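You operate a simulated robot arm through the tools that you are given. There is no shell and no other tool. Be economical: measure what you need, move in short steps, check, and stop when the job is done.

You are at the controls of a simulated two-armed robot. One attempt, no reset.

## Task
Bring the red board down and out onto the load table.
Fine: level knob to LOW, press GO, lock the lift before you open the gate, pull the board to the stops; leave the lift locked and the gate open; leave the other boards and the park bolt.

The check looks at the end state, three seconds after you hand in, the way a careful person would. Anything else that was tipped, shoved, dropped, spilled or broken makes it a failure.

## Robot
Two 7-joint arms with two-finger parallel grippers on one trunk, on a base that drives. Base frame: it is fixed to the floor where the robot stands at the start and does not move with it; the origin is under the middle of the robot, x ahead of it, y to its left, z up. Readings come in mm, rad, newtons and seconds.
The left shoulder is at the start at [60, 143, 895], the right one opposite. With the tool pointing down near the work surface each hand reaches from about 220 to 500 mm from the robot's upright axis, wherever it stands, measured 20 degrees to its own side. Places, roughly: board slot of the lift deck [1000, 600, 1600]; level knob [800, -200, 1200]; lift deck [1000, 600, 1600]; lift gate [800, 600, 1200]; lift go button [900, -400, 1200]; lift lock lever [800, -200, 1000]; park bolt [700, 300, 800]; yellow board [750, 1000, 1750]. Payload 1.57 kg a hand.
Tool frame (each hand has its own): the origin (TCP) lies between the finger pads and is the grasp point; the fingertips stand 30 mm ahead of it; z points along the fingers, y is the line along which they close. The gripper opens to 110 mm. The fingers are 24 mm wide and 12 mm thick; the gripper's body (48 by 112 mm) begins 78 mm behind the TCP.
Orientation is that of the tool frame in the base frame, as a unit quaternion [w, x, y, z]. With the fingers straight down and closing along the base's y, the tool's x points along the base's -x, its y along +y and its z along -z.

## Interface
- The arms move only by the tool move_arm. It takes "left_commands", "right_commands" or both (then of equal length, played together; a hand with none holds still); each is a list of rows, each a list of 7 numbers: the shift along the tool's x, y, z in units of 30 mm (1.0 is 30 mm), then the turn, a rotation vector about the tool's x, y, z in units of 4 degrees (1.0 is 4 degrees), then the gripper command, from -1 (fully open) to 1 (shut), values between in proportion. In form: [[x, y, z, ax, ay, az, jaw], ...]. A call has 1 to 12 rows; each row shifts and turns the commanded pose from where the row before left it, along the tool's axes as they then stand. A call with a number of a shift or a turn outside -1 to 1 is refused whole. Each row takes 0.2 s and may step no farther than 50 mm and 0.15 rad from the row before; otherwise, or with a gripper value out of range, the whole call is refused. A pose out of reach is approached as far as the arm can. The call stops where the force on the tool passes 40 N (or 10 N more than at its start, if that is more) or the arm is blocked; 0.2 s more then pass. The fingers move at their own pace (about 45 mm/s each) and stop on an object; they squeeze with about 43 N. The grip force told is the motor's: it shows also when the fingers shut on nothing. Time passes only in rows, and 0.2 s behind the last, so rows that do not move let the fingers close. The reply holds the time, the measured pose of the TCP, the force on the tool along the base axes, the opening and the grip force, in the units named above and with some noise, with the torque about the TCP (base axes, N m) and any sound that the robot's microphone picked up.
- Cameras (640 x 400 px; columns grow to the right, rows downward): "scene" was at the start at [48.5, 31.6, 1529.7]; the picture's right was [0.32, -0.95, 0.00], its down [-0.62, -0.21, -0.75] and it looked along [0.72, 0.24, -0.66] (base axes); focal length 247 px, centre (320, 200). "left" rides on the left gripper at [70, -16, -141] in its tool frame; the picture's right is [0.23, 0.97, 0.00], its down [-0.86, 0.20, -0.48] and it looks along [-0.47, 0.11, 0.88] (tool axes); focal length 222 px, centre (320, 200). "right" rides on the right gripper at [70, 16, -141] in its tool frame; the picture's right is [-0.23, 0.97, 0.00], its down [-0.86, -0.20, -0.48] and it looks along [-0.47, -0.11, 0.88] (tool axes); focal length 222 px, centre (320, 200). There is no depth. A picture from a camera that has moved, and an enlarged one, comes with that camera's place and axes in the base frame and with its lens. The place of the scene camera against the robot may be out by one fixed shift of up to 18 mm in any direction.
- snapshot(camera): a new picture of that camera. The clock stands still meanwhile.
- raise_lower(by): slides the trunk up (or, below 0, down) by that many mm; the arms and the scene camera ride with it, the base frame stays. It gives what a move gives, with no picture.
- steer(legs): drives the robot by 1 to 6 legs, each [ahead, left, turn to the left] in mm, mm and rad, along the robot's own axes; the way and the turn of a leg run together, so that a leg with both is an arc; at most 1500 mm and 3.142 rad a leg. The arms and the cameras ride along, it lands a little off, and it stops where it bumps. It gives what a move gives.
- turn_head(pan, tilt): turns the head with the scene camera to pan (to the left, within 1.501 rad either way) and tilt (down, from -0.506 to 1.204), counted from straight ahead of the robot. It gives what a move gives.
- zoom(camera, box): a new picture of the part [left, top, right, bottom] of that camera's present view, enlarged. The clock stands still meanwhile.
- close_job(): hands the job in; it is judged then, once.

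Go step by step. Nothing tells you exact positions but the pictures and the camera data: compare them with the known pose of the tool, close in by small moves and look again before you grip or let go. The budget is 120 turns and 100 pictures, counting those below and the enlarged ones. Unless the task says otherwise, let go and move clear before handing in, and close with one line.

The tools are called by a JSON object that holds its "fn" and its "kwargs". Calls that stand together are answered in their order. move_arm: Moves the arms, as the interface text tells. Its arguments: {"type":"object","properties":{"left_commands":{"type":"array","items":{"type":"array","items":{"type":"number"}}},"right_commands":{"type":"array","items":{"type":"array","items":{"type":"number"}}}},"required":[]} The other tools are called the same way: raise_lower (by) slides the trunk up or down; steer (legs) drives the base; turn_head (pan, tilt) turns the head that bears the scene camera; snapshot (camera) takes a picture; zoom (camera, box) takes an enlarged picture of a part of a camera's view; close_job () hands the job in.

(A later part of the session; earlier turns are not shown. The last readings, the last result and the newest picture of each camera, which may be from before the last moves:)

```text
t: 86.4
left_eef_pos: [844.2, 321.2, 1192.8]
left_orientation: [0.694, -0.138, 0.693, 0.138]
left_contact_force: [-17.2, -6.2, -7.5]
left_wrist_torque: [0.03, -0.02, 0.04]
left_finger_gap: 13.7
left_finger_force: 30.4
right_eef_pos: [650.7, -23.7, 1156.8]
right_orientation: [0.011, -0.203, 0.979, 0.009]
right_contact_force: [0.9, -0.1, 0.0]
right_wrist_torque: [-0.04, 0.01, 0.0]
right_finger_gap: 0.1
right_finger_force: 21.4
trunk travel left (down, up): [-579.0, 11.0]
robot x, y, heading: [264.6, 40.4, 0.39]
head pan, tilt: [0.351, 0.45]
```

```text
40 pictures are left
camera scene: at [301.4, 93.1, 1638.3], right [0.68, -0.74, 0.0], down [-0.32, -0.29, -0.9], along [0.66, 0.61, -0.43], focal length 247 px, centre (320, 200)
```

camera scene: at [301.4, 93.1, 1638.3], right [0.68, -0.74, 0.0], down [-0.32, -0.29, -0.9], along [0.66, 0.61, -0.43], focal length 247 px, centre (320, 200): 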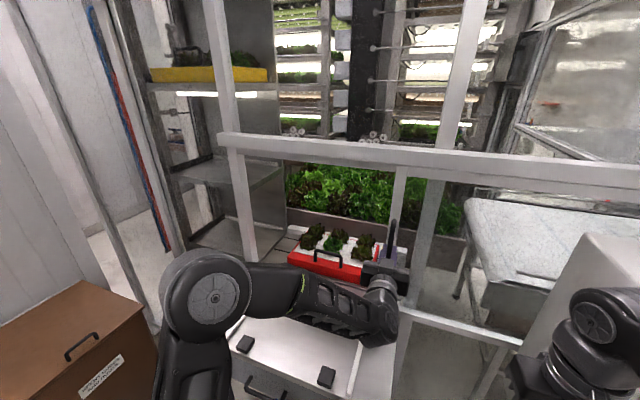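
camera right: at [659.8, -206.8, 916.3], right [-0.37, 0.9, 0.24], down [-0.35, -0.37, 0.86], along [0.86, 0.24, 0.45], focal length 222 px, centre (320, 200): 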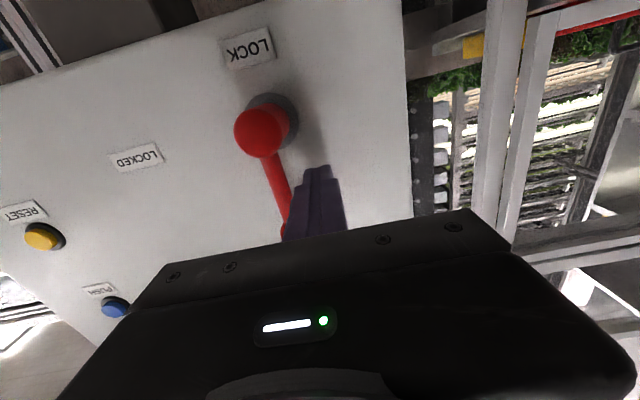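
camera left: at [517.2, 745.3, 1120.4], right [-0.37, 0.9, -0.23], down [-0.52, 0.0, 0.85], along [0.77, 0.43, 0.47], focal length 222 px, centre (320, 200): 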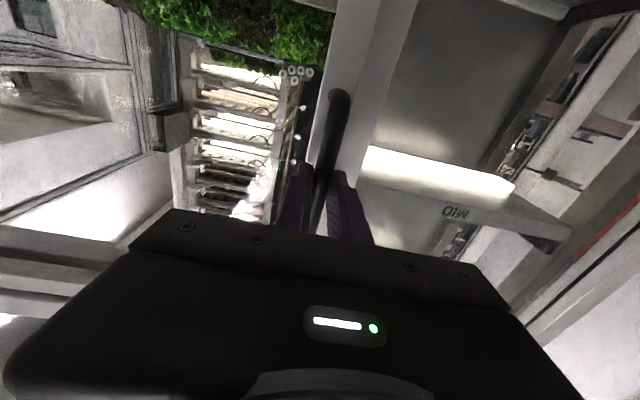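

The gate's stile now is about clear of the board's path. I slide it on gently with the arm to its end stop.

{"fn": "move_arm", "kwargs": {"left_commands": [[0, -0.5, 0, 0, 0, 0, 1], [0, -0.5, 0, 0, 0, 0, 1], [0, -0.5, 0, 0, 0, 0, 1], [0, -0.5, 0, 0, 0, 0, 1], [0, -0.5, 0, 0, 0, 0, 1], [0, -0.5, 0, 0, 0, 0, 1], [0, 0, 0, 0, 0, 0, 1]]}}

{"fn": "snapshot", "kwargs": {"camera": "scene"}}

```text
t: 87.3
left_eef_pos: [855.3, 297.2, 1192.3]
left_orientation: [0.691, -0.152, 0.69, 0.152]
left_contact_force: [-19.7, 9.2, 2.0]
left_wrist_torque: [0.12, -0.31, 0.19]
left_finger_gap: 13.7
left_finger_force: 30.5
right_eef_pos: [649.9, -20.6, 1157.7]
right_orientation: [0.011, -0.204, 0.979, 0.009]
right_contact_force: [-0.8, -0.7, 0.0]
right_wrist_torque: [0.04, -0.02, -0.02]
right_finger_gap: 0.2
right_finger_force: 21.8
trunk travel left (down, up): [-579.0, 11.0]
robot x, y, heading: [262.9, 38.4, 0.395]
head pan, tilt: [0.351, 0.45]
stopped in row 4 (left hand): the force on the tool passed its limit (the readings are from after the stop); the commanded pose is now the measured one
```

```text
39 pictures are left
camera scene: at [298.9, 94.0, 1638.3], right [0.68, -0.73, 0.0], down [-0.32, -0.29, -0.9], along [0.66, 0.61, -0.43], focal length 247 px, centre (320, 200)
```

scene: 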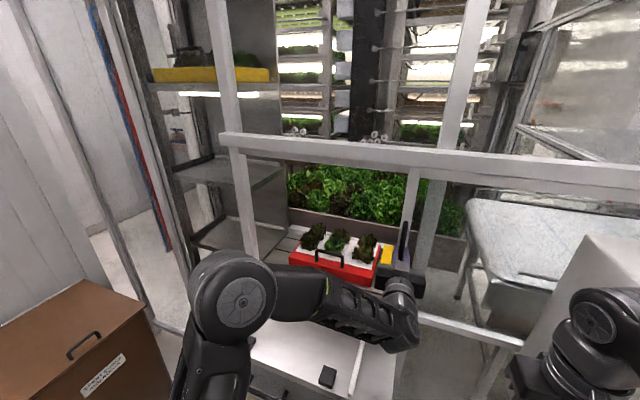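

The gate has reached its end stop, fully open. I release the handle and back out.

{"fn": "move_arm", "kwargs": {"left_commands": [[0, 0.1, 0, 0, 0, 0, -1], [0, 0, 0, 0, 0, 0, -1], [0, 0, 0, 0, 0, 0, -1], [0, 0, 0, 0, 0, 0, -1], [0, 0, 0, 0, 0, 0, -1], [0, 0, -0.5, 0, 0, 0, -1], [0, 0, -0.8, 0, 0, 0, -1], [0, 0, -0.8, 0, 0, 0, -1], [0, 0, -0.8, 0, 0, 0, -1], [0, 0.5, -0.8, 0, 0, 0, -1], [0, 0.8, 0, 0, 0, 0, -1], [0, 0.8, 0, 0, 0, 0, -1]]}}

{"fn": "steer", "kwargs": {"legs": [[-120, 0, 0], [0, 170, 0]]}}

{"fn": "turn_head", "kwargs": {"pan": 0.1, "tilt": 0.6}}

{"fn": "snapshot", "kwargs": {"camera": "scene"}}

```text
t: 89.9
left_eef_pos: [730.9, 309.5, 1192.9]
left_orientation: [0.691, -0.148, 0.691, 0.148]
left_contact_force: [0.1, 0.3, -0.6]
left_wrist_torque: [0.02, 0.01, -0.02]
left_finger_gap: 110.1
left_finger_force: 0.2
right_eef_pos: [651.0, -18.7, 1156.9]
right_orientation: [0.01, -0.204, 0.979, 0.008]
right_contact_force: [0.4, -0.3, 0.7]
right_wrist_torque: [-0.01, 0.02, -0.01]
right_finger_gap: 0.0
right_finger_force: 21.2
trunk travel left (down, up): [-579.0, 11.0]
robot x, y, heading: [263.2, 39.1, 0.393]
head pan, tilt: [0.351, 0.45]
```

```text
t: 92.2
left_eef_pos: [556.8, 420.5, 1191.3]
left_orientation: [0.691, -0.148, 0.692, 0.147]
left_contact_force: [0.1, 0.3, -0.1]
left_wrist_torque: [0.01, 0.03, -0.02]
left_finger_gap: 110.4
left_finger_force: 0.1
right_eef_pos: [478.6, 91.9, 1156.5]
right_orientation: [0.01, -0.204, 0.979, 0.007]
right_contact_force: [-0.4, 0.0, -0.2]
right_wrist_torque: [-0.01, 0.02, -0.01]
right_finger_gap: 0.0
right_finger_force: 21.4
trunk travel left (down, up): [-579.0, 11.0]
robot x, y, heading: [91.3, 151.0, 0.393]
head pan, tilt: [0.351, 0.45]
```

```text
t: 92.9
left_eef_pos: [558.8, 418.8, 1191.7]
left_orientation: [0.691, -0.147, 0.693, 0.147]
left_contact_force: [-0.3, 0.4, -0.3]
left_wrist_torque: [0.04, -0.01, 0.0]
left_finger_gap: 109.6
left_finger_force: 0.0
right_eef_pos: [479.6, 91.8, 1156.1]
right_orientation: [0.01, -0.204, 0.979, 0.008]
right_contact_force: [-0.8, -0.6, -0.1]
right_wrist_torque: [0.0, 0.01, 0.02]
right_finger_gap: 0.0
right_finger_force: 21.0
trunk travel left (down, up): [-579.0, 11.0]
robot x, y, heading: [91.9, 151.1, 0.393]
head pan, tilt: [0.099, 0.6]
```

```text
38 pictures are left
camera scene: at [139.3, 185.8, 1624.7], right [0.47, -0.88, 0.0], down [-0.5, -0.27, -0.83], along [0.73, 0.39, -0.56], focal length 247 px, centre (320, 200)
```

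scene: 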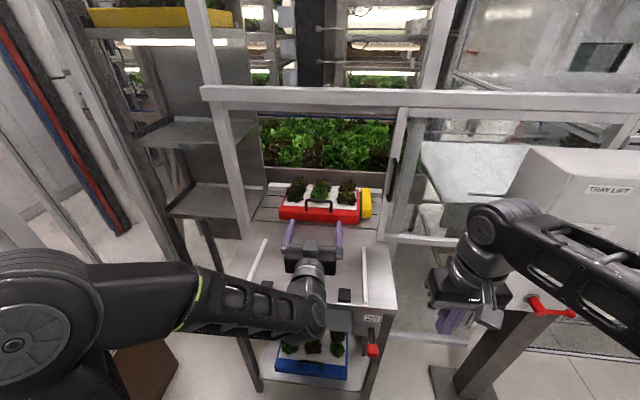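

The gate is fully open and the way is clear. I look closely at the board, its handle and the yellow block beside it.

{"fn": "zoom", "kwargs": {"camera": "scene", "box": [235, 165, 405, 305]}}

{"fn": "zoom", "kwargs": {"camera": "scene", "box": [260, 165, 390, 245]}}

{"fn": "snapshot", "kwargs": {"camera": "left"}}

```text
2.86 times, centred on (320, 235) of scene
camera zoom: at [139.3, 185.8, 1624.7], right [0.47, -0.88, 0.0], down [-0.5, -0.27, -0.83], along [0.73, 0.39, -0.56], focal length 705 px, centre (320, 100)
```

zoom: 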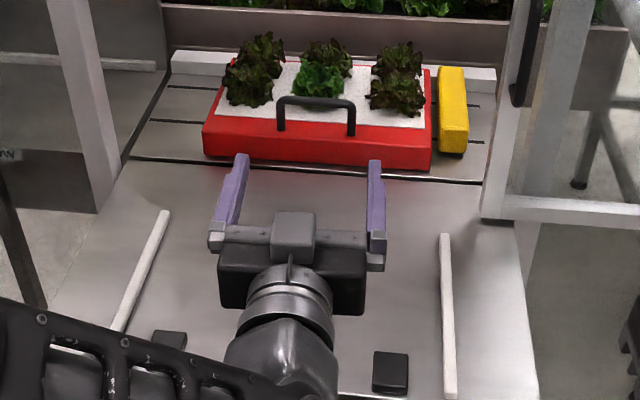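

```text
4.92 times, centred on (325, 205) of scene
camera zoom: at [139.3, 185.8, 1624.7], right [0.47, -0.88, 0.0], down [-0.5, -0.27, -0.83], along [0.73, 0.39, -0.56], focal length 1215 px, centre (295, 175)
```

zoom: 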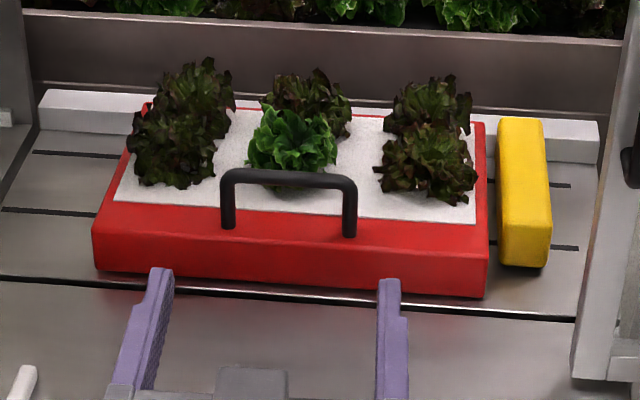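

```text
35 pictures are left
camera left: at [434.7, 346.5, 1121.8], right [-0.4, 0.89, -0.23], down [-0.52, -0.01, 0.86], along [0.76, 0.46, 0.47], focal length 222 px, centre (320, 200)
```

left: 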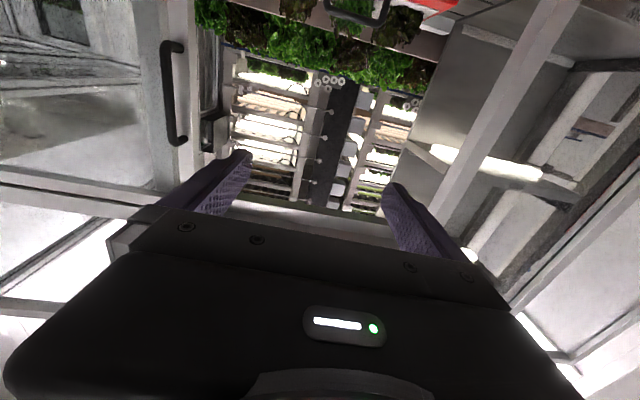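

The board stands on the deck with a U-handle at its front; a yellow block beside it stays untouched. I roll the left hand 90° so that the jaws close vertically on the handle's crossbar, and lower it.

{"fn": "move_arm", "kwargs": {"left_commands": [[0, 0, 0, 0, 0, 1, -1], [0, 0, 0, 0, 0, 1, -1], [0, 0, 0, 0, 0, 1, -1], [0, 0, 0, 0, 0, 1, -1], [0, 0, 0, 0, 0, 1, -1], [0, 0, 0, 0, 0, 1, -1], [0, 0, 0, 0, 0, 1, -1], [0, 0, 0, 0, 0, 1, -1], [0, 0, 0, 0, 0, 1, -1], [0, 0, 0, 0, 0, 1, -1], [0, 0, 0, 0, 0, 1, -1], [0, 0, 0, 0, 0, 1, -1]]}}

{"fn": "move_arm", "kwargs": {"left_commands": [[0, 0, 0, 0, 0, 1, -1], [0, 0, 0, 0, 0, 1, -1], [0, 0, 0, 0, 0, 1, -1], [0, 0, 0, 0, 0, 1, -1], [0, 0, 0, 0, 0, 1, -1], [0, 0, 0, 0, 0, 1, -1], [0, 0, 0, 0, 0, 1, -1], [0, 0, 0, 0, 0, 1, -1], [0, 0, 0, 0, 0, 1, -1], [0, 0, 0, 0, 0, 1, -1], [0, 0, 0, 0, 0, 0.5, -1], [0, 0, 0, 0, 0, 0, -1]]}}

{"fn": "snapshot", "kwargs": {"camera": "left"}}

```text
t: 95.5
left_eef_pos: [557.8, 420.2, 1190.2]
left_orientation: [0.571, 0.148, 0.692, 0.416]
left_contact_force: [-0.6, -0.3, -0.2]
left_wrist_torque: [-0.03, 0.0, -0.07]
left_finger_gap: 110.1
left_finger_force: 0.0
right_eef_pos: [479.0, 90.3, 1155.9]
right_orientation: [0.01, -0.204, 0.979, 0.009]
right_contact_force: [0.6, 0.7, 0.1]
right_wrist_torque: [-0.01, 0.04, -0.01]
right_finger_gap: 0.0
right_finger_force: 21.0
trunk travel left (down, up): [-579.0, 11.0]
robot x, y, heading: [91.0, 145.7, 0.392]
head pan, tilt: [0.099, 0.6]
```

```text
t: 98.1
left_eef_pos: [559.0, 419.9, 1192.3]
left_orientation: [0.384, 0.385, 0.593, 0.593]
left_contact_force: [1.0, 0.4, 0.4]
left_wrist_torque: [0.0, 0.02, 0.02]
left_finger_gap: 109.8
left_finger_force: 0.1
right_eef_pos: [478.4, 90.3, 1155.1]
right_orientation: [0.01, -0.203, 0.979, 0.009]
right_contact_force: [0.3, -0.5, 0.2]
right_wrist_torque: [0.01, -0.02, 0.01]
right_finger_gap: 0.0
right_finger_force: 21.2
trunk travel left (down, up): [-579.0, 11.0]
robot x, y, heading: [91.9, 149.1, 0.392]
head pan, tilt: [0.099, 0.6]
```

```text
34 pictures are left
camera left: at [399.2, 425.1, 1176.2], right [-0.09, 0.21, 0.97], down [-0.09, -0.98, 0.2], along [0.99, -0.07, 0.11], focal length 222 px, centre (320, 200)
```

left: 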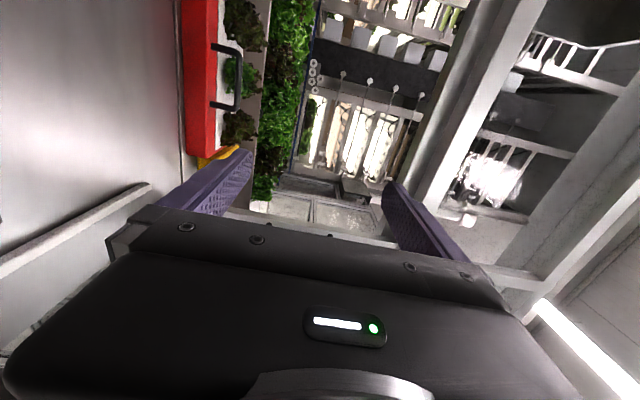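

The handle is seen ahead and about 180 mm below the hand. I half-close the jaws, lower the hand 150 mm, and drive forward and slightly left.

{"fn": "move_arm", "kwargs": {"left_commands": [[0, -0.8, 0, 0, 0, 0, 0], [0, -0.8, 0, 0, 0, 0, 0], [0, -0.8, 0, 0, 0, 0, 0], [0, -0.8, 0, 0, 0, 0, 0], [0, -0.8, 0, 0, 0, 0, 0], [0, -0.8, 0, 0, 0, 0, 0], [0, 0, 0, 0, 0, 0, 0]]}}

{"fn": "steer", "kwargs": {"legs": [[0, 42, -0.008], [140, 0, 0]]}}

{"fn": "snapshot", "kwargs": {"camera": "left"}}

{"fn": "snapshot", "kwargs": {"camera": "scene"}}

```text
t: 99.7
left_eef_pos: [556.5, 421.1, 1047.8]
left_orientation: [0.385, 0.385, 0.593, 0.593]
left_contact_force: [-0.5, 0.6, -0.4]
left_wrist_torque: [0.0, 0.02, 0.0]
left_finger_gap: 54.8
left_finger_force: 0.0
right_eef_pos: [478.0, 90.3, 1156.7]
right_orientation: [0.01, -0.203, 0.979, 0.008]
right_contact_force: [0.4, -0.3, -0.8]
right_wrist_torque: [-0.01, -0.04, 0.03]
right_finger_gap: 0.0
right_finger_force: 21.4
trunk travel left (down, up): [-579.0, 11.0]
robot x, y, heading: [91.8, 155.1, 0.396]
head pan, tilt: [0.099, 0.6]
```

```text
t: 101.5
left_eef_pos: [672.4, 507.7, 1046.4]
left_orientation: [0.386, 0.386, 0.593, 0.592]
left_contact_force: [-0.3, 0.0, -0.4]
left_wrist_torque: [0.01, -0.02, -0.02]
left_finger_gap: 55.2
left_finger_force: 0.0
right_eef_pos: [591.4, 179.1, 1155.3]
right_orientation: [0.009, -0.199, 0.98, 0.008]
right_contact_force: [0.9, 0.1, 0.4]
right_wrist_torque: [-0.04, 0.04, -0.02]
right_finger_gap: 0.0
right_finger_force: 20.8
trunk travel left (down, up): [-579.0, 11.0]
robot x, y, heading: [202.4, 241.3, 0.386]
head pan, tilt: [0.099, 0.6]
```

```text
33 pictures are left
camera left: at [514.2, 515.3, 1031.4], right [-0.09, 0.21, 0.97], down [-0.09, -0.98, 0.2], along [0.99, -0.07, 0.11], focal length 222 px, centre (320, 200)
```

left: 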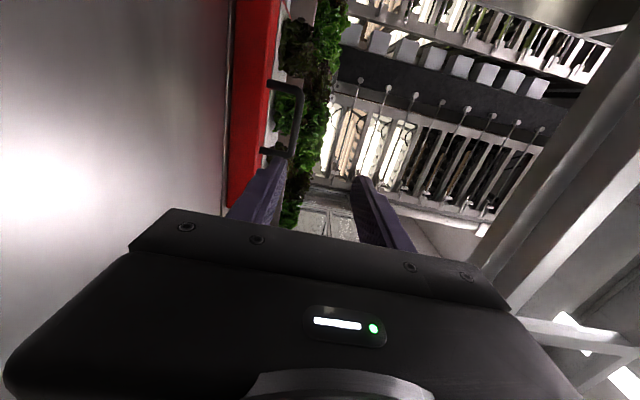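

```text
32 pictures are left
camera scene: at [253.3, 277.1, 1624.5], right [0.47, -0.88, 0.0], down [-0.5, -0.26, -0.82], along [0.73, 0.38, -0.57], focal length 247 px, centre (320, 200)
```

scene: 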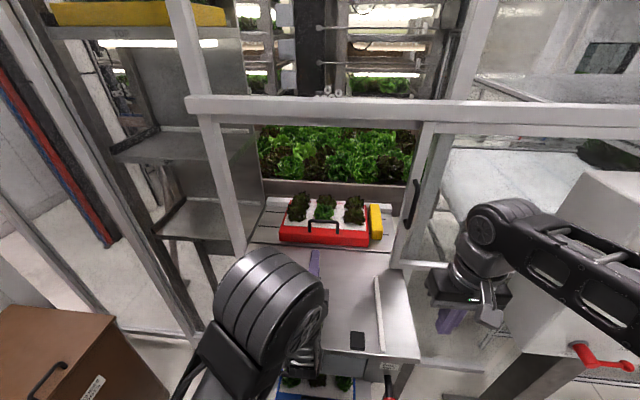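

The handle bar is at about [890, 604, 1011], ~48 mm above the board top; the TCP is 237 mm short. I correct height and side and extend the arm part way, then look.

{"fn": "move_arm", "kwargs": {"left_commands": [[0.1, -0.6, 0.3, 0, 0, 0, 0.16], [0.1, -0.57, 0.3, 0, 0, 0, 0.16], [0, 0, 0.8, 0, 0, 0, 0.16], [0, 0, 0.8, 0, 0, 0, 0.16], [0, 0, 0.8, 0, 0, 0, 0.16], [0, 0, 0.8, 0, 0, 0, 0.16], [0, 0, 0.8, 0, 0, 0, 0.16], [0, 0, 0, 0, 0, 0, 0.16]]}}

{"fn": "snapshot", "kwargs": {"camera": "left"}}

{"fn": "zoom", "kwargs": {"camera": "scene", "box": [250, 180, 410, 300]}}

```text
t: 103.3
left_eef_pos: [795.7, 566.9, 1013.1]
left_orientation: [0.386, 0.387, 0.592, 0.592]
left_contact_force: [-1.0, -0.4, 0.5]
left_wrist_torque: [-0.01, 0.01, 0.01]
left_finger_gap: 46.2
left_finger_force: 0.0
right_eef_pos: [589.9, 178.7, 1156.7]
right_orientation: [0.011, -0.199, 0.98, 0.009]
right_contact_force: [0.5, -0.4, -0.3]
right_wrist_torque: [0.04, 0.03, 0.01]
right_finger_gap: 0.0
right_finger_force: 21.7
trunk travel left (down, up): [-579.0, 11.0]
robot x, y, heading: [200.2, 239.1, 0.383]
head pan, tilt: [0.099, 0.6]
```

```text
31 pictures are left
camera left: at [637.7, 574.3, 997.2], right [-0.09, 0.21, 0.97], down [-0.1, -0.98, 0.2], along [0.99, -0.07, 0.11], focal length 222 px, centre (320, 200)
```

left: 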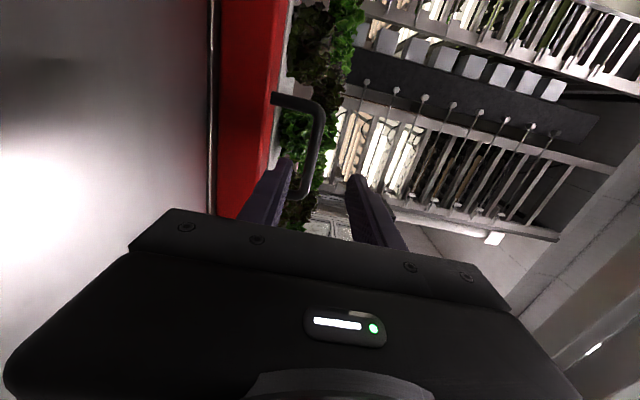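

```text
3.33 times, centred on (330, 240) of scene
camera zoom: at [251.2, 276.1, 1624.6], right [0.47, -0.88, 0.0], down [-0.5, -0.26, -0.83], along [0.73, 0.38, -0.56], focal length 823 px, centre (287, 67)
```

zoom: 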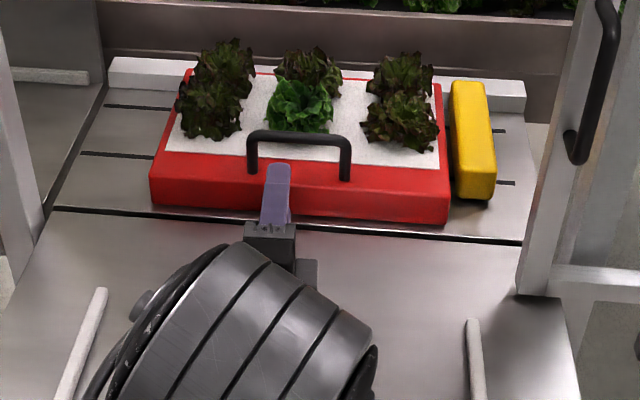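

The handle is at the right height (within 3 mm), about 105 mm ahead and ~8 mm left. I advance 75 mm and look again.

{"fn": "move_arm", "kwargs": {"left_commands": [[0.1, 0, 0.6, 0, 0, 0, 0.16], [0.1, 0, 0.6, 0, 0, 0, 0.16], [0, 0, 0.7, 0, 0, 0, 0.16], [0, 0, 0.6, 0, 0, 0, 0.16], [0, 0, 0, 0, 0, 0, 0.16]]}}

{"fn": "snapshot", "kwargs": {"camera": "left"}}

{"fn": "zoom", "kwargs": {"camera": "scene", "box": [280, 190, 380, 260]}}

```text
t: 104.5
left_eef_pos: [863.4, 605.9, 1011.6]
left_orientation: [0.385, 0.388, 0.592, 0.592]
left_contact_force: [-0.3, 0.4, 0.1]
left_wrist_torque: [-0.01, -0.01, 0.03]
left_finger_gap: 46.3
left_finger_force: 0.0
right_eef_pos: [591.0, 178.5, 1155.9]
right_orientation: [0.009, -0.2, 0.98, 0.008]
right_contact_force: [0.1, 0.3, 0.8]
right_wrist_torque: [0.01, 0.01, 0.03]
right_finger_gap: 0.1
right_finger_force: 20.9
trunk travel left (down, up): [-579.0, 11.0]
robot x, y, heading: [203.2, 244.0, 0.387]
head pan, tilt: [0.099, 0.6]
```

```text
29 pictures are left
camera left: at [704.5, 611.5, 996.8], right [-0.09, 0.21, 0.97], down [-0.09, -0.98, 0.2], along [0.99, -0.07, 0.11], focal length 222 px, centre (320, 200)
```

left: 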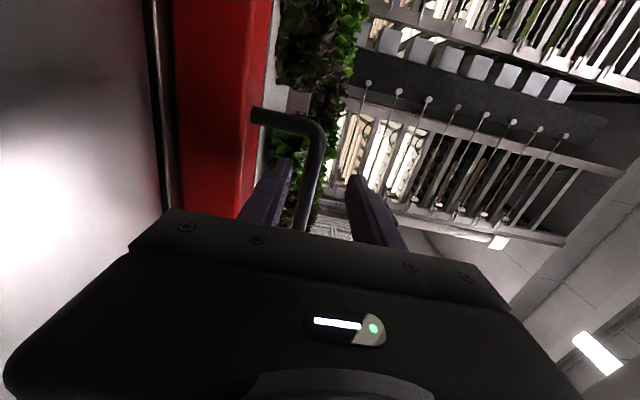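

```text
5.71 times, centred on (330, 225) of scene
camera zoom: at [251.3, 276.1, 1624.6], right [0.47, -0.88, 0.0], down [-0.5, -0.26, -0.83], along [0.73, 0.38, -0.56], focal length 1410 px, centre (263, 57)
```

zoom: 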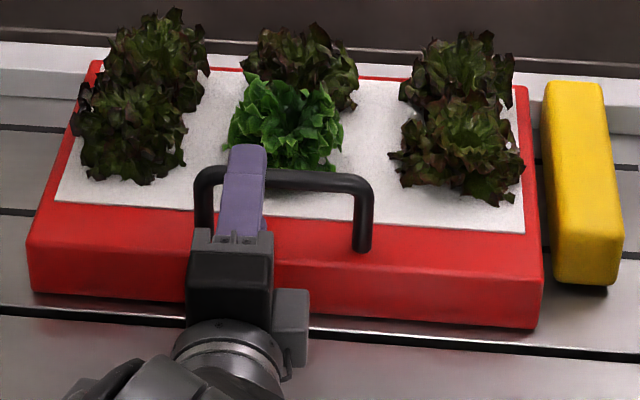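

The tip is just at the bar, about 20 mm left of its middle; the lettuce is some 40 mm farther back. I shift right 15 mm, advance 16 mm, and close on the bar.

{"fn": "move_arm", "kwargs": {"left_commands": [[-0.5, 0, 0, 0, 0, 0, 0.16], [0, 0, 0.55, 0, 0, 0, 0.16], [0, 0, 0, 0, 0, 0, 0.16], [0, 0, 0, 0, 0, 0, 1], [0, 0, 0, 0, 0, 0, 1], [0, 0, 0, 0, 0, 0, 1], [0, 0, 0, 0, 0, 0, 1], [0, 0, 0, 0, 0, 0, 1]]}}

{"fn": "zoom", "kwargs": {"camera": "scene", "box": [280, 190, 380, 260]}}

```text
t: 106.3
left_eef_pos: [884.4, 597.3, 1013.1]
left_orientation: [0.385, 0.388, 0.592, 0.592]
left_contact_force: [0.2, 0.4, 0.5]
left_wrist_torque: [0.41, 0.45, -0.07]
left_finger_gap: 13.8
left_finger_force: 30.5
right_eef_pos: [590.7, 180.1, 1156.6]
right_orientation: [0.009, -0.2, 0.98, 0.008]
right_contact_force: [0.1, 0.0, -0.1]
right_wrist_torque: [-0.01, 0.02, -0.01]
right_finger_gap: 0.0
right_finger_force: 21.2
trunk travel left (down, up): [-579.0, 11.0]
robot x, y, heading: [200.6, 243.3, 0.382]
head pan, tilt: [0.099, 0.6]
```

```text
5.71 times, centred on (330, 225) of scene
camera zoom: at [252.3, 276.6, 1624.6], right [0.47, -0.88, 0.0], down [-0.5, -0.26, -0.82], along [0.73, 0.38, -0.57], focal length 1410 px, centre (263, 57)
```

zoom: 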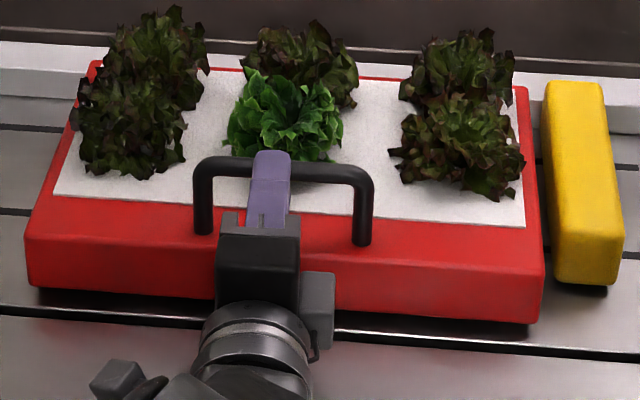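

The bar is held firmly. I ease down 2 mm so the board rests on the deck, then pull 100 mm straight back and check against the rails.

{"fn": "move_arm", "kwargs": {"left_commands": [[0, -0.07, 0, 0, 0, 0, 1], [0, 0, -0.2, 0, 0, 0, 1], [0, 0, -0.4, 0, 0, 0, 1], [0, 0, -0.5, 0, 0, 0, 1], [0, 0, -0.5, 0, 0, 0, 1], [0, 0, -0.5, 0, 0, 0, 1], [0, 0, -0.5, 0, 0, 0, 1], [0, 0, -0.5, 0, 0, 0, 1], [0, 0, -0.2, 0, 0, 0, 1], [0, 0, 0, 0, 0, 0, 1]]}}

{"fn": "zoom", "kwargs": {"camera": "scene", "box": [230, 180, 430, 320]}}

```text
t: 108.5
left_eef_pos: [792.2, 557.2, 1010.2]
left_orientation: [0.386, 0.387, 0.593, 0.591]
left_contact_force: [0.8, -0.3, 1.5]
left_wrist_torque: [0.5, 0.34, -0.08]
left_finger_gap: 13.8
left_finger_force: 30.2
right_eef_pos: [590.4, 179.5, 1156.3]
right_orientation: [0.009, -0.199, 0.98, 0.009]
right_contact_force: [0.6, -0.5, 0.2]
right_wrist_torque: [0.0, 0.06, 0.03]
right_finger_gap: 0.2
right_finger_force: 21.2
trunk travel left (down, up): [-579.0, 11.0]
robot x, y, heading: [201.3, 240.9, 0.387]
head pan, tilt: [0.099, 0.6]
```

```text
2.86 times, centred on (330, 250) of scene
camera zoom: at [252.1, 276.4, 1624.6], right [0.47, -0.88, 0.0], down [-0.5, -0.26, -0.82], along [0.73, 0.38, -0.57], focal length 705 px, centre (291, 57)
```

zoom: 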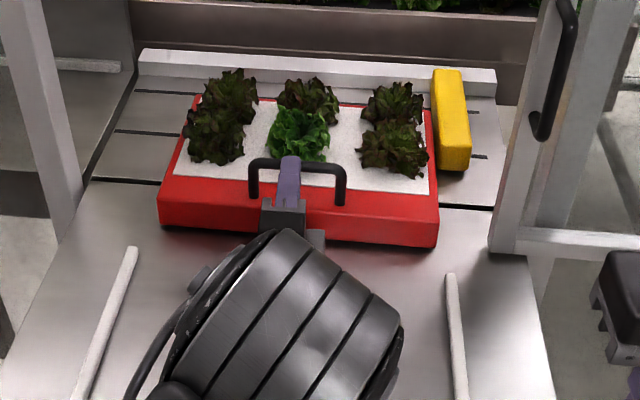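

The board slides freely and straight; its right edge has about 9 mm to the rail versus 22 mm on the left. I drift it 6 mm left while pulling on another 110 mm.

{"fn": "move_arm", "kwargs": {"left_commands": [[0.1, 0, -0.3, 0, 0, 0, 1], [0.1, 0, -0.4, 0, 0, 0, 1], [0, 0, -0.5, 0, 0, 0, 1], [0, 0, -0.5, 0, 0, 0, 1], [0, 0, -0.5, 0, 0, 0, 1], [0, 0, -0.5, 0, 0, 0, 1], [0, 0, -0.5, 0, 0, 0, 1], [0, 0, -0.5, 0, 0, 0, 1], [0, 0, 0, 0, 0, 0, 1]]}}

{"fn": "zoom", "kwargs": {"camera": "scene", "box": [210, 190, 440, 350]}}

```text
t: 110.5
left_eef_pos: [688.1, 517.7, 1011.9]
left_orientation: [0.387, 0.386, 0.592, 0.592]
left_contact_force: [-1.0, -0.7, -1.2]
left_wrist_torque: [0.45, 0.34, -0.03]
left_finger_gap: 13.5
left_finger_force: 29.9
right_eef_pos: [589.4, 179.0, 1157.2]
right_orientation: [0.009, -0.2, 0.98, 0.009]
right_contact_force: [-0.1, -0.3, -0.1]
right_wrist_torque: [-0.03, -0.02, -0.02]
right_finger_gap: 0.2
right_finger_force: 21.4
trunk travel left (down, up): [-579.0, 11.0]
robot x, y, heading: [205.4, 243.1, 0.386]
head pan, tilt: [0.099, 0.6]
```

```text
2.50 times, centred on (325, 270) of scene
camera zoom: at [251.8, 276.2, 1624.6], right [0.47, -0.88, 0.0], down [-0.5, -0.26, -0.82], along [0.73, 0.38, -0.57], focal length 617 px, centre (308, 25)
```

zoom: 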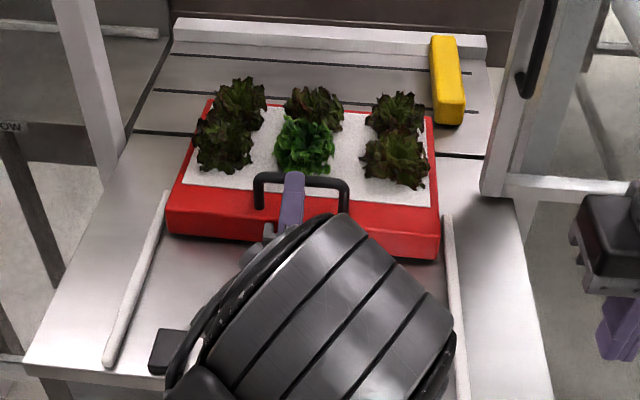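

The board is between the rails. About 110 mm remain; I back the base 80 mm, then finish slowly with the arm.

{"fn": "steer", "kwargs": {"legs": [[-80, 0, 0]]}}

{"fn": "zoom", "kwargs": {"camera": "scene", "box": [210, 170, 440, 320]}}

```text
t: 111.6
left_eef_pos: [614.0, 488.9, 1010.2]
left_orientation: [0.386, 0.387, 0.592, 0.592]
left_contact_force: [0.5, 0.3, 0.0]
left_wrist_torque: [0.3, 0.28, -0.17]
left_finger_gap: 13.4
left_finger_force: 29.9
right_eef_pos: [516.6, 149.1, 1156.3]
right_orientation: [0.009, -0.201, 0.98, 0.009]
right_contact_force: [-0.3, 0.6, 0.2]
right_wrist_torque: [-0.01, 0.01, 0.02]
right_finger_gap: 0.0
right_finger_force: 21.3
trunk travel left (down, up): [-579.0, 11.0]
robot x, y, heading: [128.6, 213.5, 0.391]
head pan, tilt: [0.099, 0.6]
```

```text
2.67 times, centred on (325, 245) of scene
camera zoom: at [177.0, 246.1, 1624.6], right [0.47, -0.88, 0.0], down [-0.5, -0.26, -0.83], along [0.73, 0.38, -0.56], focal length 658 px, centre (307, 80)
```

zoom: 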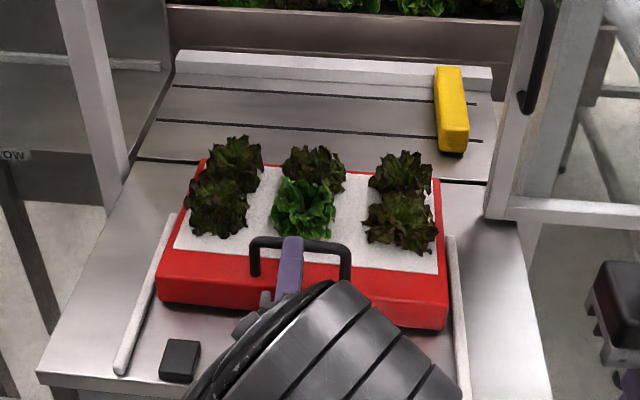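

The board is nearing the stops. I pull on slowly until contact.

{"fn": "move_arm", "kwargs": {"left_commands": [[0, 0, -0.25, 0, 0, 0, 1], [0, 0, -0.25, 0, 0, 0, 1], [0, 0, -0.25, 0, 0, 0, 1], [0, 0, -0.25, 0, 0, 0, 1], [0, 0, 0, 0, 0, 0, 1]]}}

{"fn": "zoom", "kwargs": {"camera": "scene", "box": [210, 190, 440, 340]}}

```text
t: 112.8
left_eef_pos: [587.3, 477.8, 1010.5]
left_orientation: [0.386, 0.387, 0.592, 0.592]
left_contact_force: [-0.8, 0.8, 0.2]
left_wrist_torque: [0.14, 0.22, 0.04]
left_finger_gap: 13.7
left_finger_force: 29.9
right_eef_pos: [514.9, 149.8, 1156.6]
right_orientation: [0.008, -0.2, 0.98, 0.008]
right_contact_force: [0.1, 0.1, 0.4]
right_wrist_torque: [-0.03, -0.01, 0.02]
right_finger_gap: 0.1
right_finger_force: 21.4
trunk travel left (down, up): [-579.0, 11.0]
robot x, y, heading: [126.9, 206.3, 0.388]
head pan, tilt: [0.099, 0.6]
```

```text
2.67 times, centred on (325, 265) of scene
camera zoom: at [178.1, 246.5, 1624.6], right [0.47, -0.88, 0.0], down [-0.5, -0.26, -0.82], along [0.73, 0.38, -0.57], focal length 658 px, centre (307, 27)
```

zoom: 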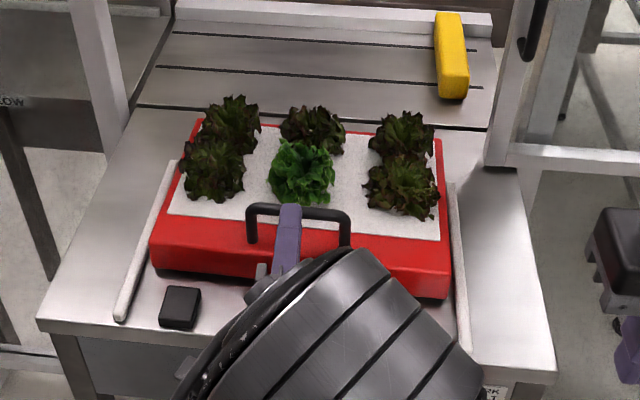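

About 25–30 mm remain. I continue slowly until the stops are felt.

{"fn": "move_arm", "kwargs": {"left_commands": [[0, 0, -0.2, 0, 0, 0, 1], [0, 0, -0.2, 0, 0, 0, 1], [0, 0, -0.2, 0, 0, 0, 1], [0, 0, -0.2, 0, 0, 0, 1], [0, 0, -0.2, 0, 0, 0, 1], [0, 0, -0.1, 0, 0, 0, 1], [0, 0, 0, 0, 0, 0, 1]]}}

{"fn": "zoom", "kwargs": {"camera": "scene", "box": [210, 190, 440, 340]}}

```text
t: 114.4
left_eef_pos: [555.1, 463.1, 1010.2]
left_orientation: [0.386, 0.387, 0.593, 0.591]
left_contact_force: [-0.6, -0.1, -0.2]
left_wrist_torque: [-0.01, 0.01, -0.02]
left_finger_gap: 0.3
left_finger_force: 21.4
right_eef_pos: [517.8, 149.2, 1157.9]
right_orientation: [0.009, -0.2, 0.98, 0.009]
right_contact_force: [0.1, 0.4, 0.2]
right_wrist_torque: [0.01, 0.01, 0.0]
right_finger_gap: 0.1
right_finger_force: 21.2
trunk travel left (down, up): [-579.0, 11.0]
robot x, y, heading: [130.1, 209.4, 0.388]
head pan, tilt: [0.099, 0.6]
```

```text
2.67 times, centred on (325, 265) of scene
camera zoom: at [177.8, 246.3, 1624.6], right [0.47, -0.88, 0.0], down [-0.5, -0.26, -0.82], along [0.73, 0.38, -0.57], focal length 658 px, centre (307, 27)
```

zoom: 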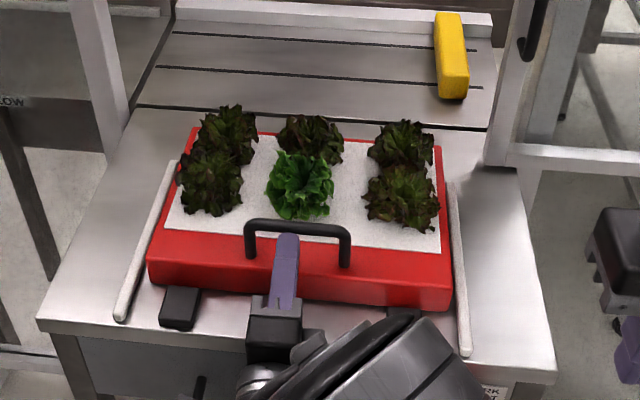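

The bar slipped out as the board met the stops. I back the hand off and inspect the contact at both stops.

{"fn": "move_arm", "kwargs": {"left_commands": [[0, 0.5, -0.5, 0, 0, 0, 0.5], [0, 0.8, -0.5, 0, 0, 0, 0.5], [0, 0.8, 0, 0, 0, 0, 0.5], [0, 0.8, 0, 0, 0, 0, 0.5], [0, 0.8, 0, 0, 0, 0, 0.5], [0, 0.8, 0, 0, 0, 0, 0.5]]}}

{"fn": "steer", "kwargs": {"legs": [[-150, 0, 0], [0, -120, 0]]}}

{"fn": "turn_head", "kwargs": {"pan": 0.25, "tilt": 0.65}}

{"fn": "snapshot", "kwargs": {"camera": "scene"}}

```text
t: 115.8
left_eef_pos: [574.9, 439.9, 1128.6]
left_orientation: [0.385, 0.387, 0.593, 0.592]
left_contact_force: [0.7, -0.3, -0.1]
left_wrist_torque: [0.0, -0.01, -0.01]
left_finger_gap: 27.4
left_finger_force: 0.1
left hand out of reach, approached as far as the arm can: row 1, 2, 3, 4, 5
right_eef_pos: [517.7, 148.3, 1155.6]
right_orientation: [0.009, -0.201, 0.98, 0.008]
right_contact_force: [0.4, -0.5, 0.5]
right_wrist_torque: [0.0, -0.04, -0.04]
right_finger_gap: 0.1
right_finger_force: 21.6
trunk travel left (down, up): [-579.0, 11.0]
robot x, y, heading: [131.2, 211.6, 0.383]
head pan, tilt: [0.099, 0.6]
```

```text
t: 118.0
left_eef_pos: [482.4, 269.4, 1128.0]
left_orientation: [0.385, 0.387, 0.592, 0.592]
left_contact_force: [-0.1, -1.1, -0.5]
left_wrist_torque: [0.02, -0.04, 0.07]
left_finger_gap: 27.6
left_finger_force: 0.1
right_eef_pos: [423.2, -20.6, 1156.3]
right_orientation: [0.009, -0.201, 0.98, 0.008]
right_contact_force: [0.1, -0.7, -0.4]
right_wrist_torque: [0.07, -0.01, 0.0]
right_finger_gap: 0.2
right_finger_force: 20.8
trunk travel left (down, up): [-579.0, 11.0]
robot x, y, heading: [34.0, 44.5, 0.385]
head pan, tilt: [0.099, 0.6]
```

```text
t: 118.7
left_eef_pos: [481.3, 271.3, 1128.0]
left_orientation: [0.385, 0.387, 0.593, 0.591]
left_contact_force: [1.3, 0.7, 0.5]
left_wrist_torque: [-0.02, 0.0, 0.0]
left_finger_gap: 27.6
left_finger_force: 0.0
right_eef_pos: [422.6, -18.1, 1156.0]
right_orientation: [0.009, -0.2, 0.98, 0.008]
right_contact_force: [0.6, -0.5, 0.8]
right_wrist_torque: [-0.01, 0.03, 0.03]
right_finger_gap: 0.0
right_finger_force: 21.3
trunk travel left (down, up): [-579.0, 11.0]
robot x, y, heading: [34.5, 42.9, 0.386]
head pan, tilt: [0.25, 0.649]
```

```text
21 pictures are left
camera scene: at [75.6, 88.9, 1620.3], right [0.59, -0.81, 0.0], down [-0.49, -0.36, -0.8], along [0.64, 0.47, -0.6], focal length 247 px, centre (320, 200)
```

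scene: 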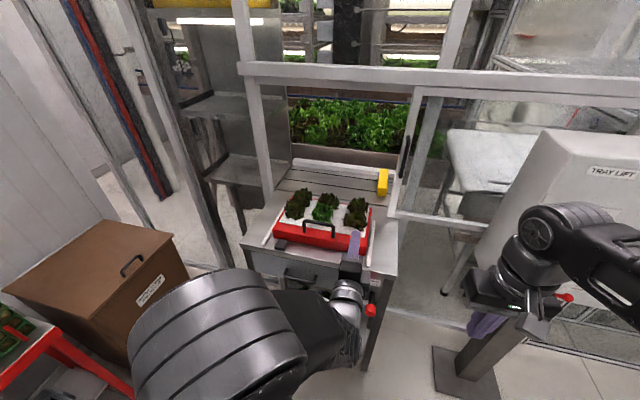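

{"fn": "zoom", "kwargs": {"camera": "scene", "box": [255, 190, 395, 280]}}

```text
4.44 times, centred on (325, 235) of scene
camera zoom: at [75.6, 88.9, 1620.3], right [0.59, -0.81, 0.0], down [-0.49, -0.36, -0.8], along [0.64, 0.47, -0.6], focal length 1097 px, centre (298, 44)
```

zoom: 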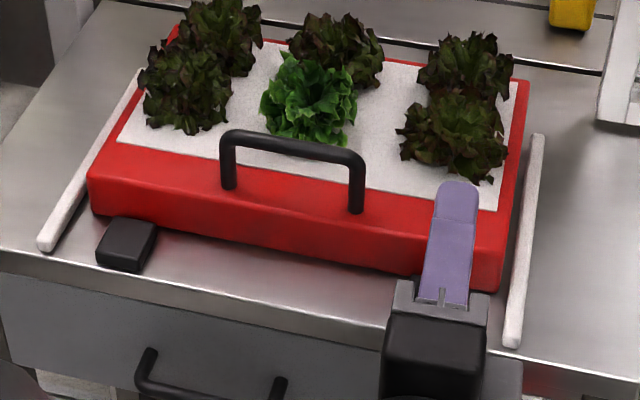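

The left stop is against the board; the hand hides the right one. I move the hand up and aside to see it.

{"fn": "steer", "kwargs": {"legs": [[-60, -150, 0]]}}

{"fn": "turn_head", "kwargs": {"pan": 0.4, "tilt": 0.6}}

{"fn": "snapshot", "kwargs": {"camera": "scene"}}

```text
t: 120.1
left_eef_pos: [480.8, 109.2, 1128.7]
left_orientation: [0.386, 0.387, 0.592, 0.592]
left_contact_force: [-0.1, -0.9, 0.7]
left_wrist_torque: [-0.02, 0.02, 0.04]
left_finger_gap: 27.6
left_finger_force: 0.0
right_eef_pos: [422.3, -180.0, 1155.4]
right_orientation: [0.01, -0.2, 0.98, 0.009]
right_contact_force: [0.4, 0.2, 0.4]
right_wrist_torque: [0.02, 0.01, -0.04]
right_finger_gap: 0.0
right_finger_force: 21.6
trunk travel left (down, up): [-579.0, 11.0]
robot x, y, heading: [34.6, -119.7, 0.38]
head pan, tilt: [0.25, 0.649]
```

```text
t: 120.8
left_eef_pos: [480.9, 111.2, 1128.3]
left_orientation: [0.386, 0.387, 0.592, 0.592]
left_contact_force: [0.0, 0.5, 0.6]
left_wrist_torque: [0.01, 0.03, 0.03]
left_finger_gap: 27.5
left_finger_force: 0.0
right_eef_pos: [422.4, -178.4, 1156.8]
right_orientation: [0.009, -0.199, 0.98, 0.008]
right_contact_force: [0.5, -0.2, -0.4]
right_wrist_torque: [0.01, -0.03, 0.0]
right_finger_gap: 0.0
right_finger_force: 21.2
trunk travel left (down, up): [-579.0, 11.0]
robot x, y, heading: [34.8, -114.2, 0.383]
head pan, tilt: [0.4, 0.6]
```

```text
19 pictures are left
camera scene: at [67.4, -59.2, 1624.6], right [0.71, -0.71, 0.0], down [-0.4, -0.4, -0.82], along [0.58, 0.58, -0.57], focal length 247 px, centre (320, 200)
```

scene: 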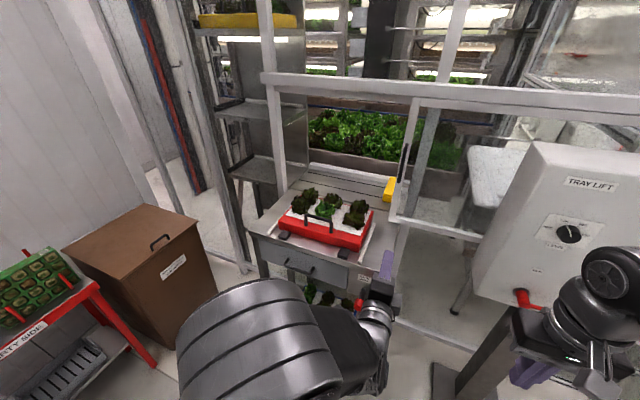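

{"fn": "zoom", "kwargs": {"camera": "scene", "box": [260, 185, 390, 268]}}

{"fn": "zoom", "kwargs": {"camera": "scene", "box": [270, 220, 370, 284]}}

```text
4.82 times, centred on (325, 226) of scene
camera zoom: at [67.4, -59.2, 1624.6], right [0.71, -0.71, 0.0], down [-0.4, -0.4, -0.82], along [0.58, 0.58, -0.57], focal length 1189 px, centre (296, 72)
```

zoom: 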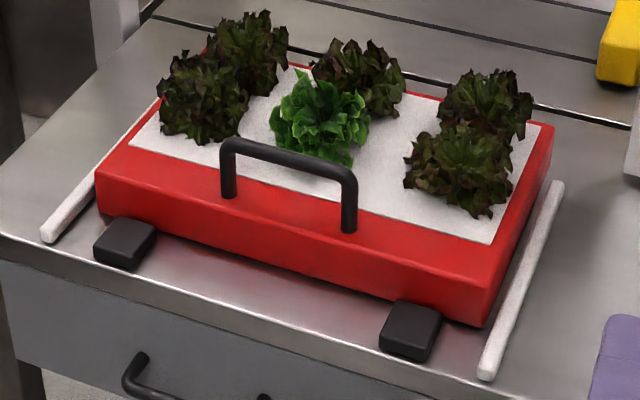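

```text
6.25 times, centred on (320, 252) of scene
camera zoom: at [67.4, -59.2, 1624.6], right [0.71, -0.71, 0.0], down [-0.4, -0.4, -0.82], along [0.58, 0.58, -0.57], focal length 1543 px, centre (320, -125)
```

zoom: 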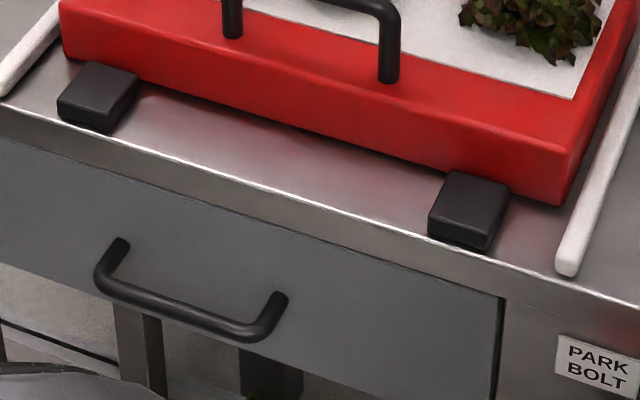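

Both stops look to be touching evenly, but I want a lower viewing angle to be sure. I back off and lower the trunk.

{"fn": "steer", "kwargs": {"legs": [[-220, 0, 0]]}}

{"fn": "raise_lower", "kwargs": {"by": -480}}

{"fn": "turn_head", "kwargs": {"pan": 0.35, "tilt": 0.2}}

{"fn": "snapshot", "kwargs": {"camera": "scene"}}

```text
t: 122.5
left_eef_pos: [272.7, 24.8, 1127.9]
left_orientation: [0.387, 0.388, 0.592, 0.591]
left_contact_force: [-0.5, 0.2, 0.6]
left_wrist_torque: [-0.04, 0.01, -0.01]
left_finger_gap: 27.7
left_finger_force: 0.0
right_eef_pos: [213.0, -265.0, 1156.8]
right_orientation: [0.011, -0.198, 0.98, 0.007]
right_contact_force: [-0.4, 0.6, -0.2]
right_wrist_torque: [0.03, -0.04, 0.02]
right_finger_gap: 0.0
right_finger_force: 21.2
trunk travel left (down, up): [-579.0, 11.0]
robot x, y, heading: [-171.1, -196.2, 0.376]
head pan, tilt: [0.4, 0.6]
```

```text
refused: -480 is not a number from -400 to 400
```

```text
t: 123.4
left_eef_pos: [273.8, 26.4, 1128.0]
left_orientation: [0.387, 0.388, 0.592, 0.591]
left_contact_force: [-0.7, -0.1, 0.0]
left_wrist_torque: [0.02, -0.01, 0.01]
left_finger_gap: 27.6
left_finger_force: 0.0
right_eef_pos: [212.4, -263.8, 1157.2]
right_orientation: [0.009, -0.196, 0.98, 0.009]
right_contact_force: [0.2, -0.9, 0.6]
right_wrist_torque: [-0.01, -0.01, 0.02]
right_finger_gap: 0.0
right_finger_force: 21.8
trunk travel left (down, up): [-579.0, 11.0]
robot x, y, heading: [-172.7, -198.4, 0.383]
head pan, tilt: [0.351, 0.201]
```

```text
16 pictures are left
camera scene: at [-133.9, -143.1, 1661.3], right [0.67, -0.74, 0.0], down [-0.15, -0.13, -0.98], along [0.73, 0.65, -0.2], focal length 247 px, centre (320, 200)
```

scene: 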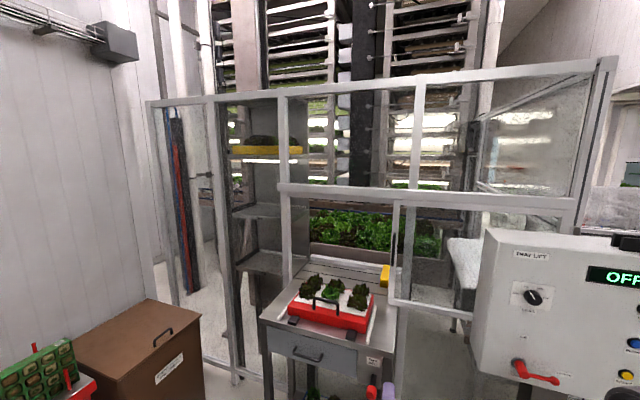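

{"fn": "raise_lower", "kwargs": {"by": -400}}

{"fn": "zoom", "kwargs": {"camera": "scene", "box": [250, 100, 410, 230]}}

```text
t: 127.2
left_eef_pos: [273.9, 26.0, 727.9]
left_orientation: [0.388, 0.388, 0.592, 0.591]
left_contact_force: [-0.2, 0.2, -0.6]
left_wrist_torque: [-0.01, 0.0, 0.0]
left_finger_gap: 27.5
left_finger_force: 0.0
right_eef_pos: [213.8, -264.0, 756.7]
right_orientation: [0.01, -0.196, 0.98, 0.009]
right_contact_force: [-0.6, 0.2, 0.5]
right_wrist_torque: [0.02, 0.03, 0.03]
right_finger_gap: 0.0
right_finger_force: 20.9
trunk travel left (down, up): [-179.0, 411.0]
robot x, y, heading: [-172.2, -201.6, 0.384]
head pan, tilt: [0.351, 0.201]
```

```text
3.08 times, centred on (330, 165) of scene
camera zoom: at [-133.8, -143.1, 1261.4], right [0.67, -0.74, 0.0], down [-0.15, -0.13, -0.98], along [0.73, 0.65, -0.2], focal length 759 px, centre (289, 308)
```

zoom: 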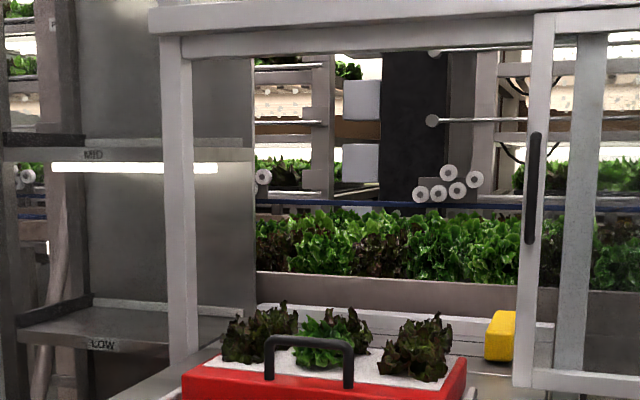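

{"fn": "zoom", "kwargs": {"camera": "scene", "box": [280, 205, 390, 265]}}

```text
5.82 times, centred on (335, 235) of scene
camera zoom: at [-133.8, -143.1, 1261.4], right [0.67, -0.74, 0.0], down [-0.15, -0.13, -0.98], along [0.73, 0.65, -0.2], focal length 1436 px, centre (233, -4)
```

zoom: 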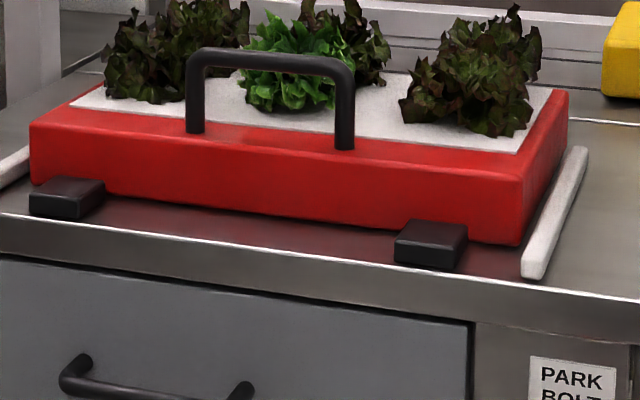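

I zoom right in on each stop to see whether there is a gap.

{"fn": "zoom", "kwargs": {"camera": "scene", "box": [342, 236, 374, 256]}}

{"fn": "zoom", "kwargs": {"camera": "scene", "box": [280, 230, 312, 250]}}

```text
16.00 times, centred on (358, 246) of scene
camera zoom: at [-133.8, -143.1, 1261.4], right [0.67, -0.74, 0.0], down [-0.15, -0.13, -0.98], along [0.73, 0.65, -0.2], focal length 3949 px, centre (-288, -536)
```

zoom: 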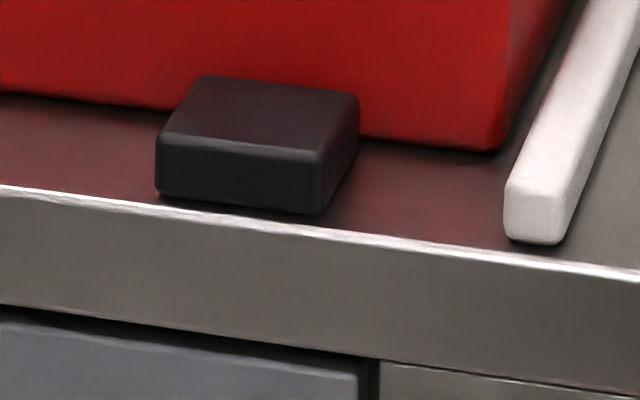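

```text
16.00 times, centred on (296, 240) of scene
camera zoom: at [-133.8, -143.1, 1261.4], right [0.67, -0.74, 0.0], down [-0.15, -0.13, -0.98], along [0.73, 0.65, -0.2], focal length 3949 px, centre (704, -440)
```

zoom: 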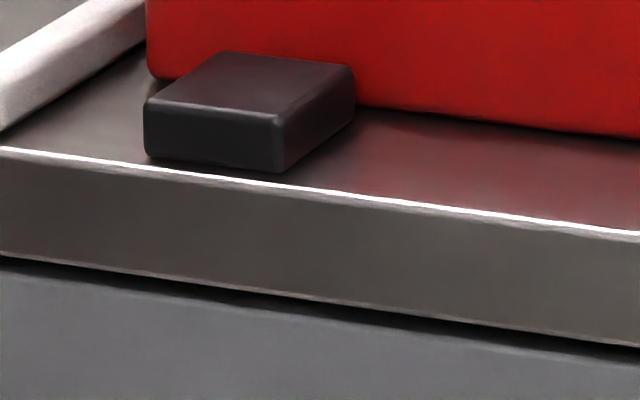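

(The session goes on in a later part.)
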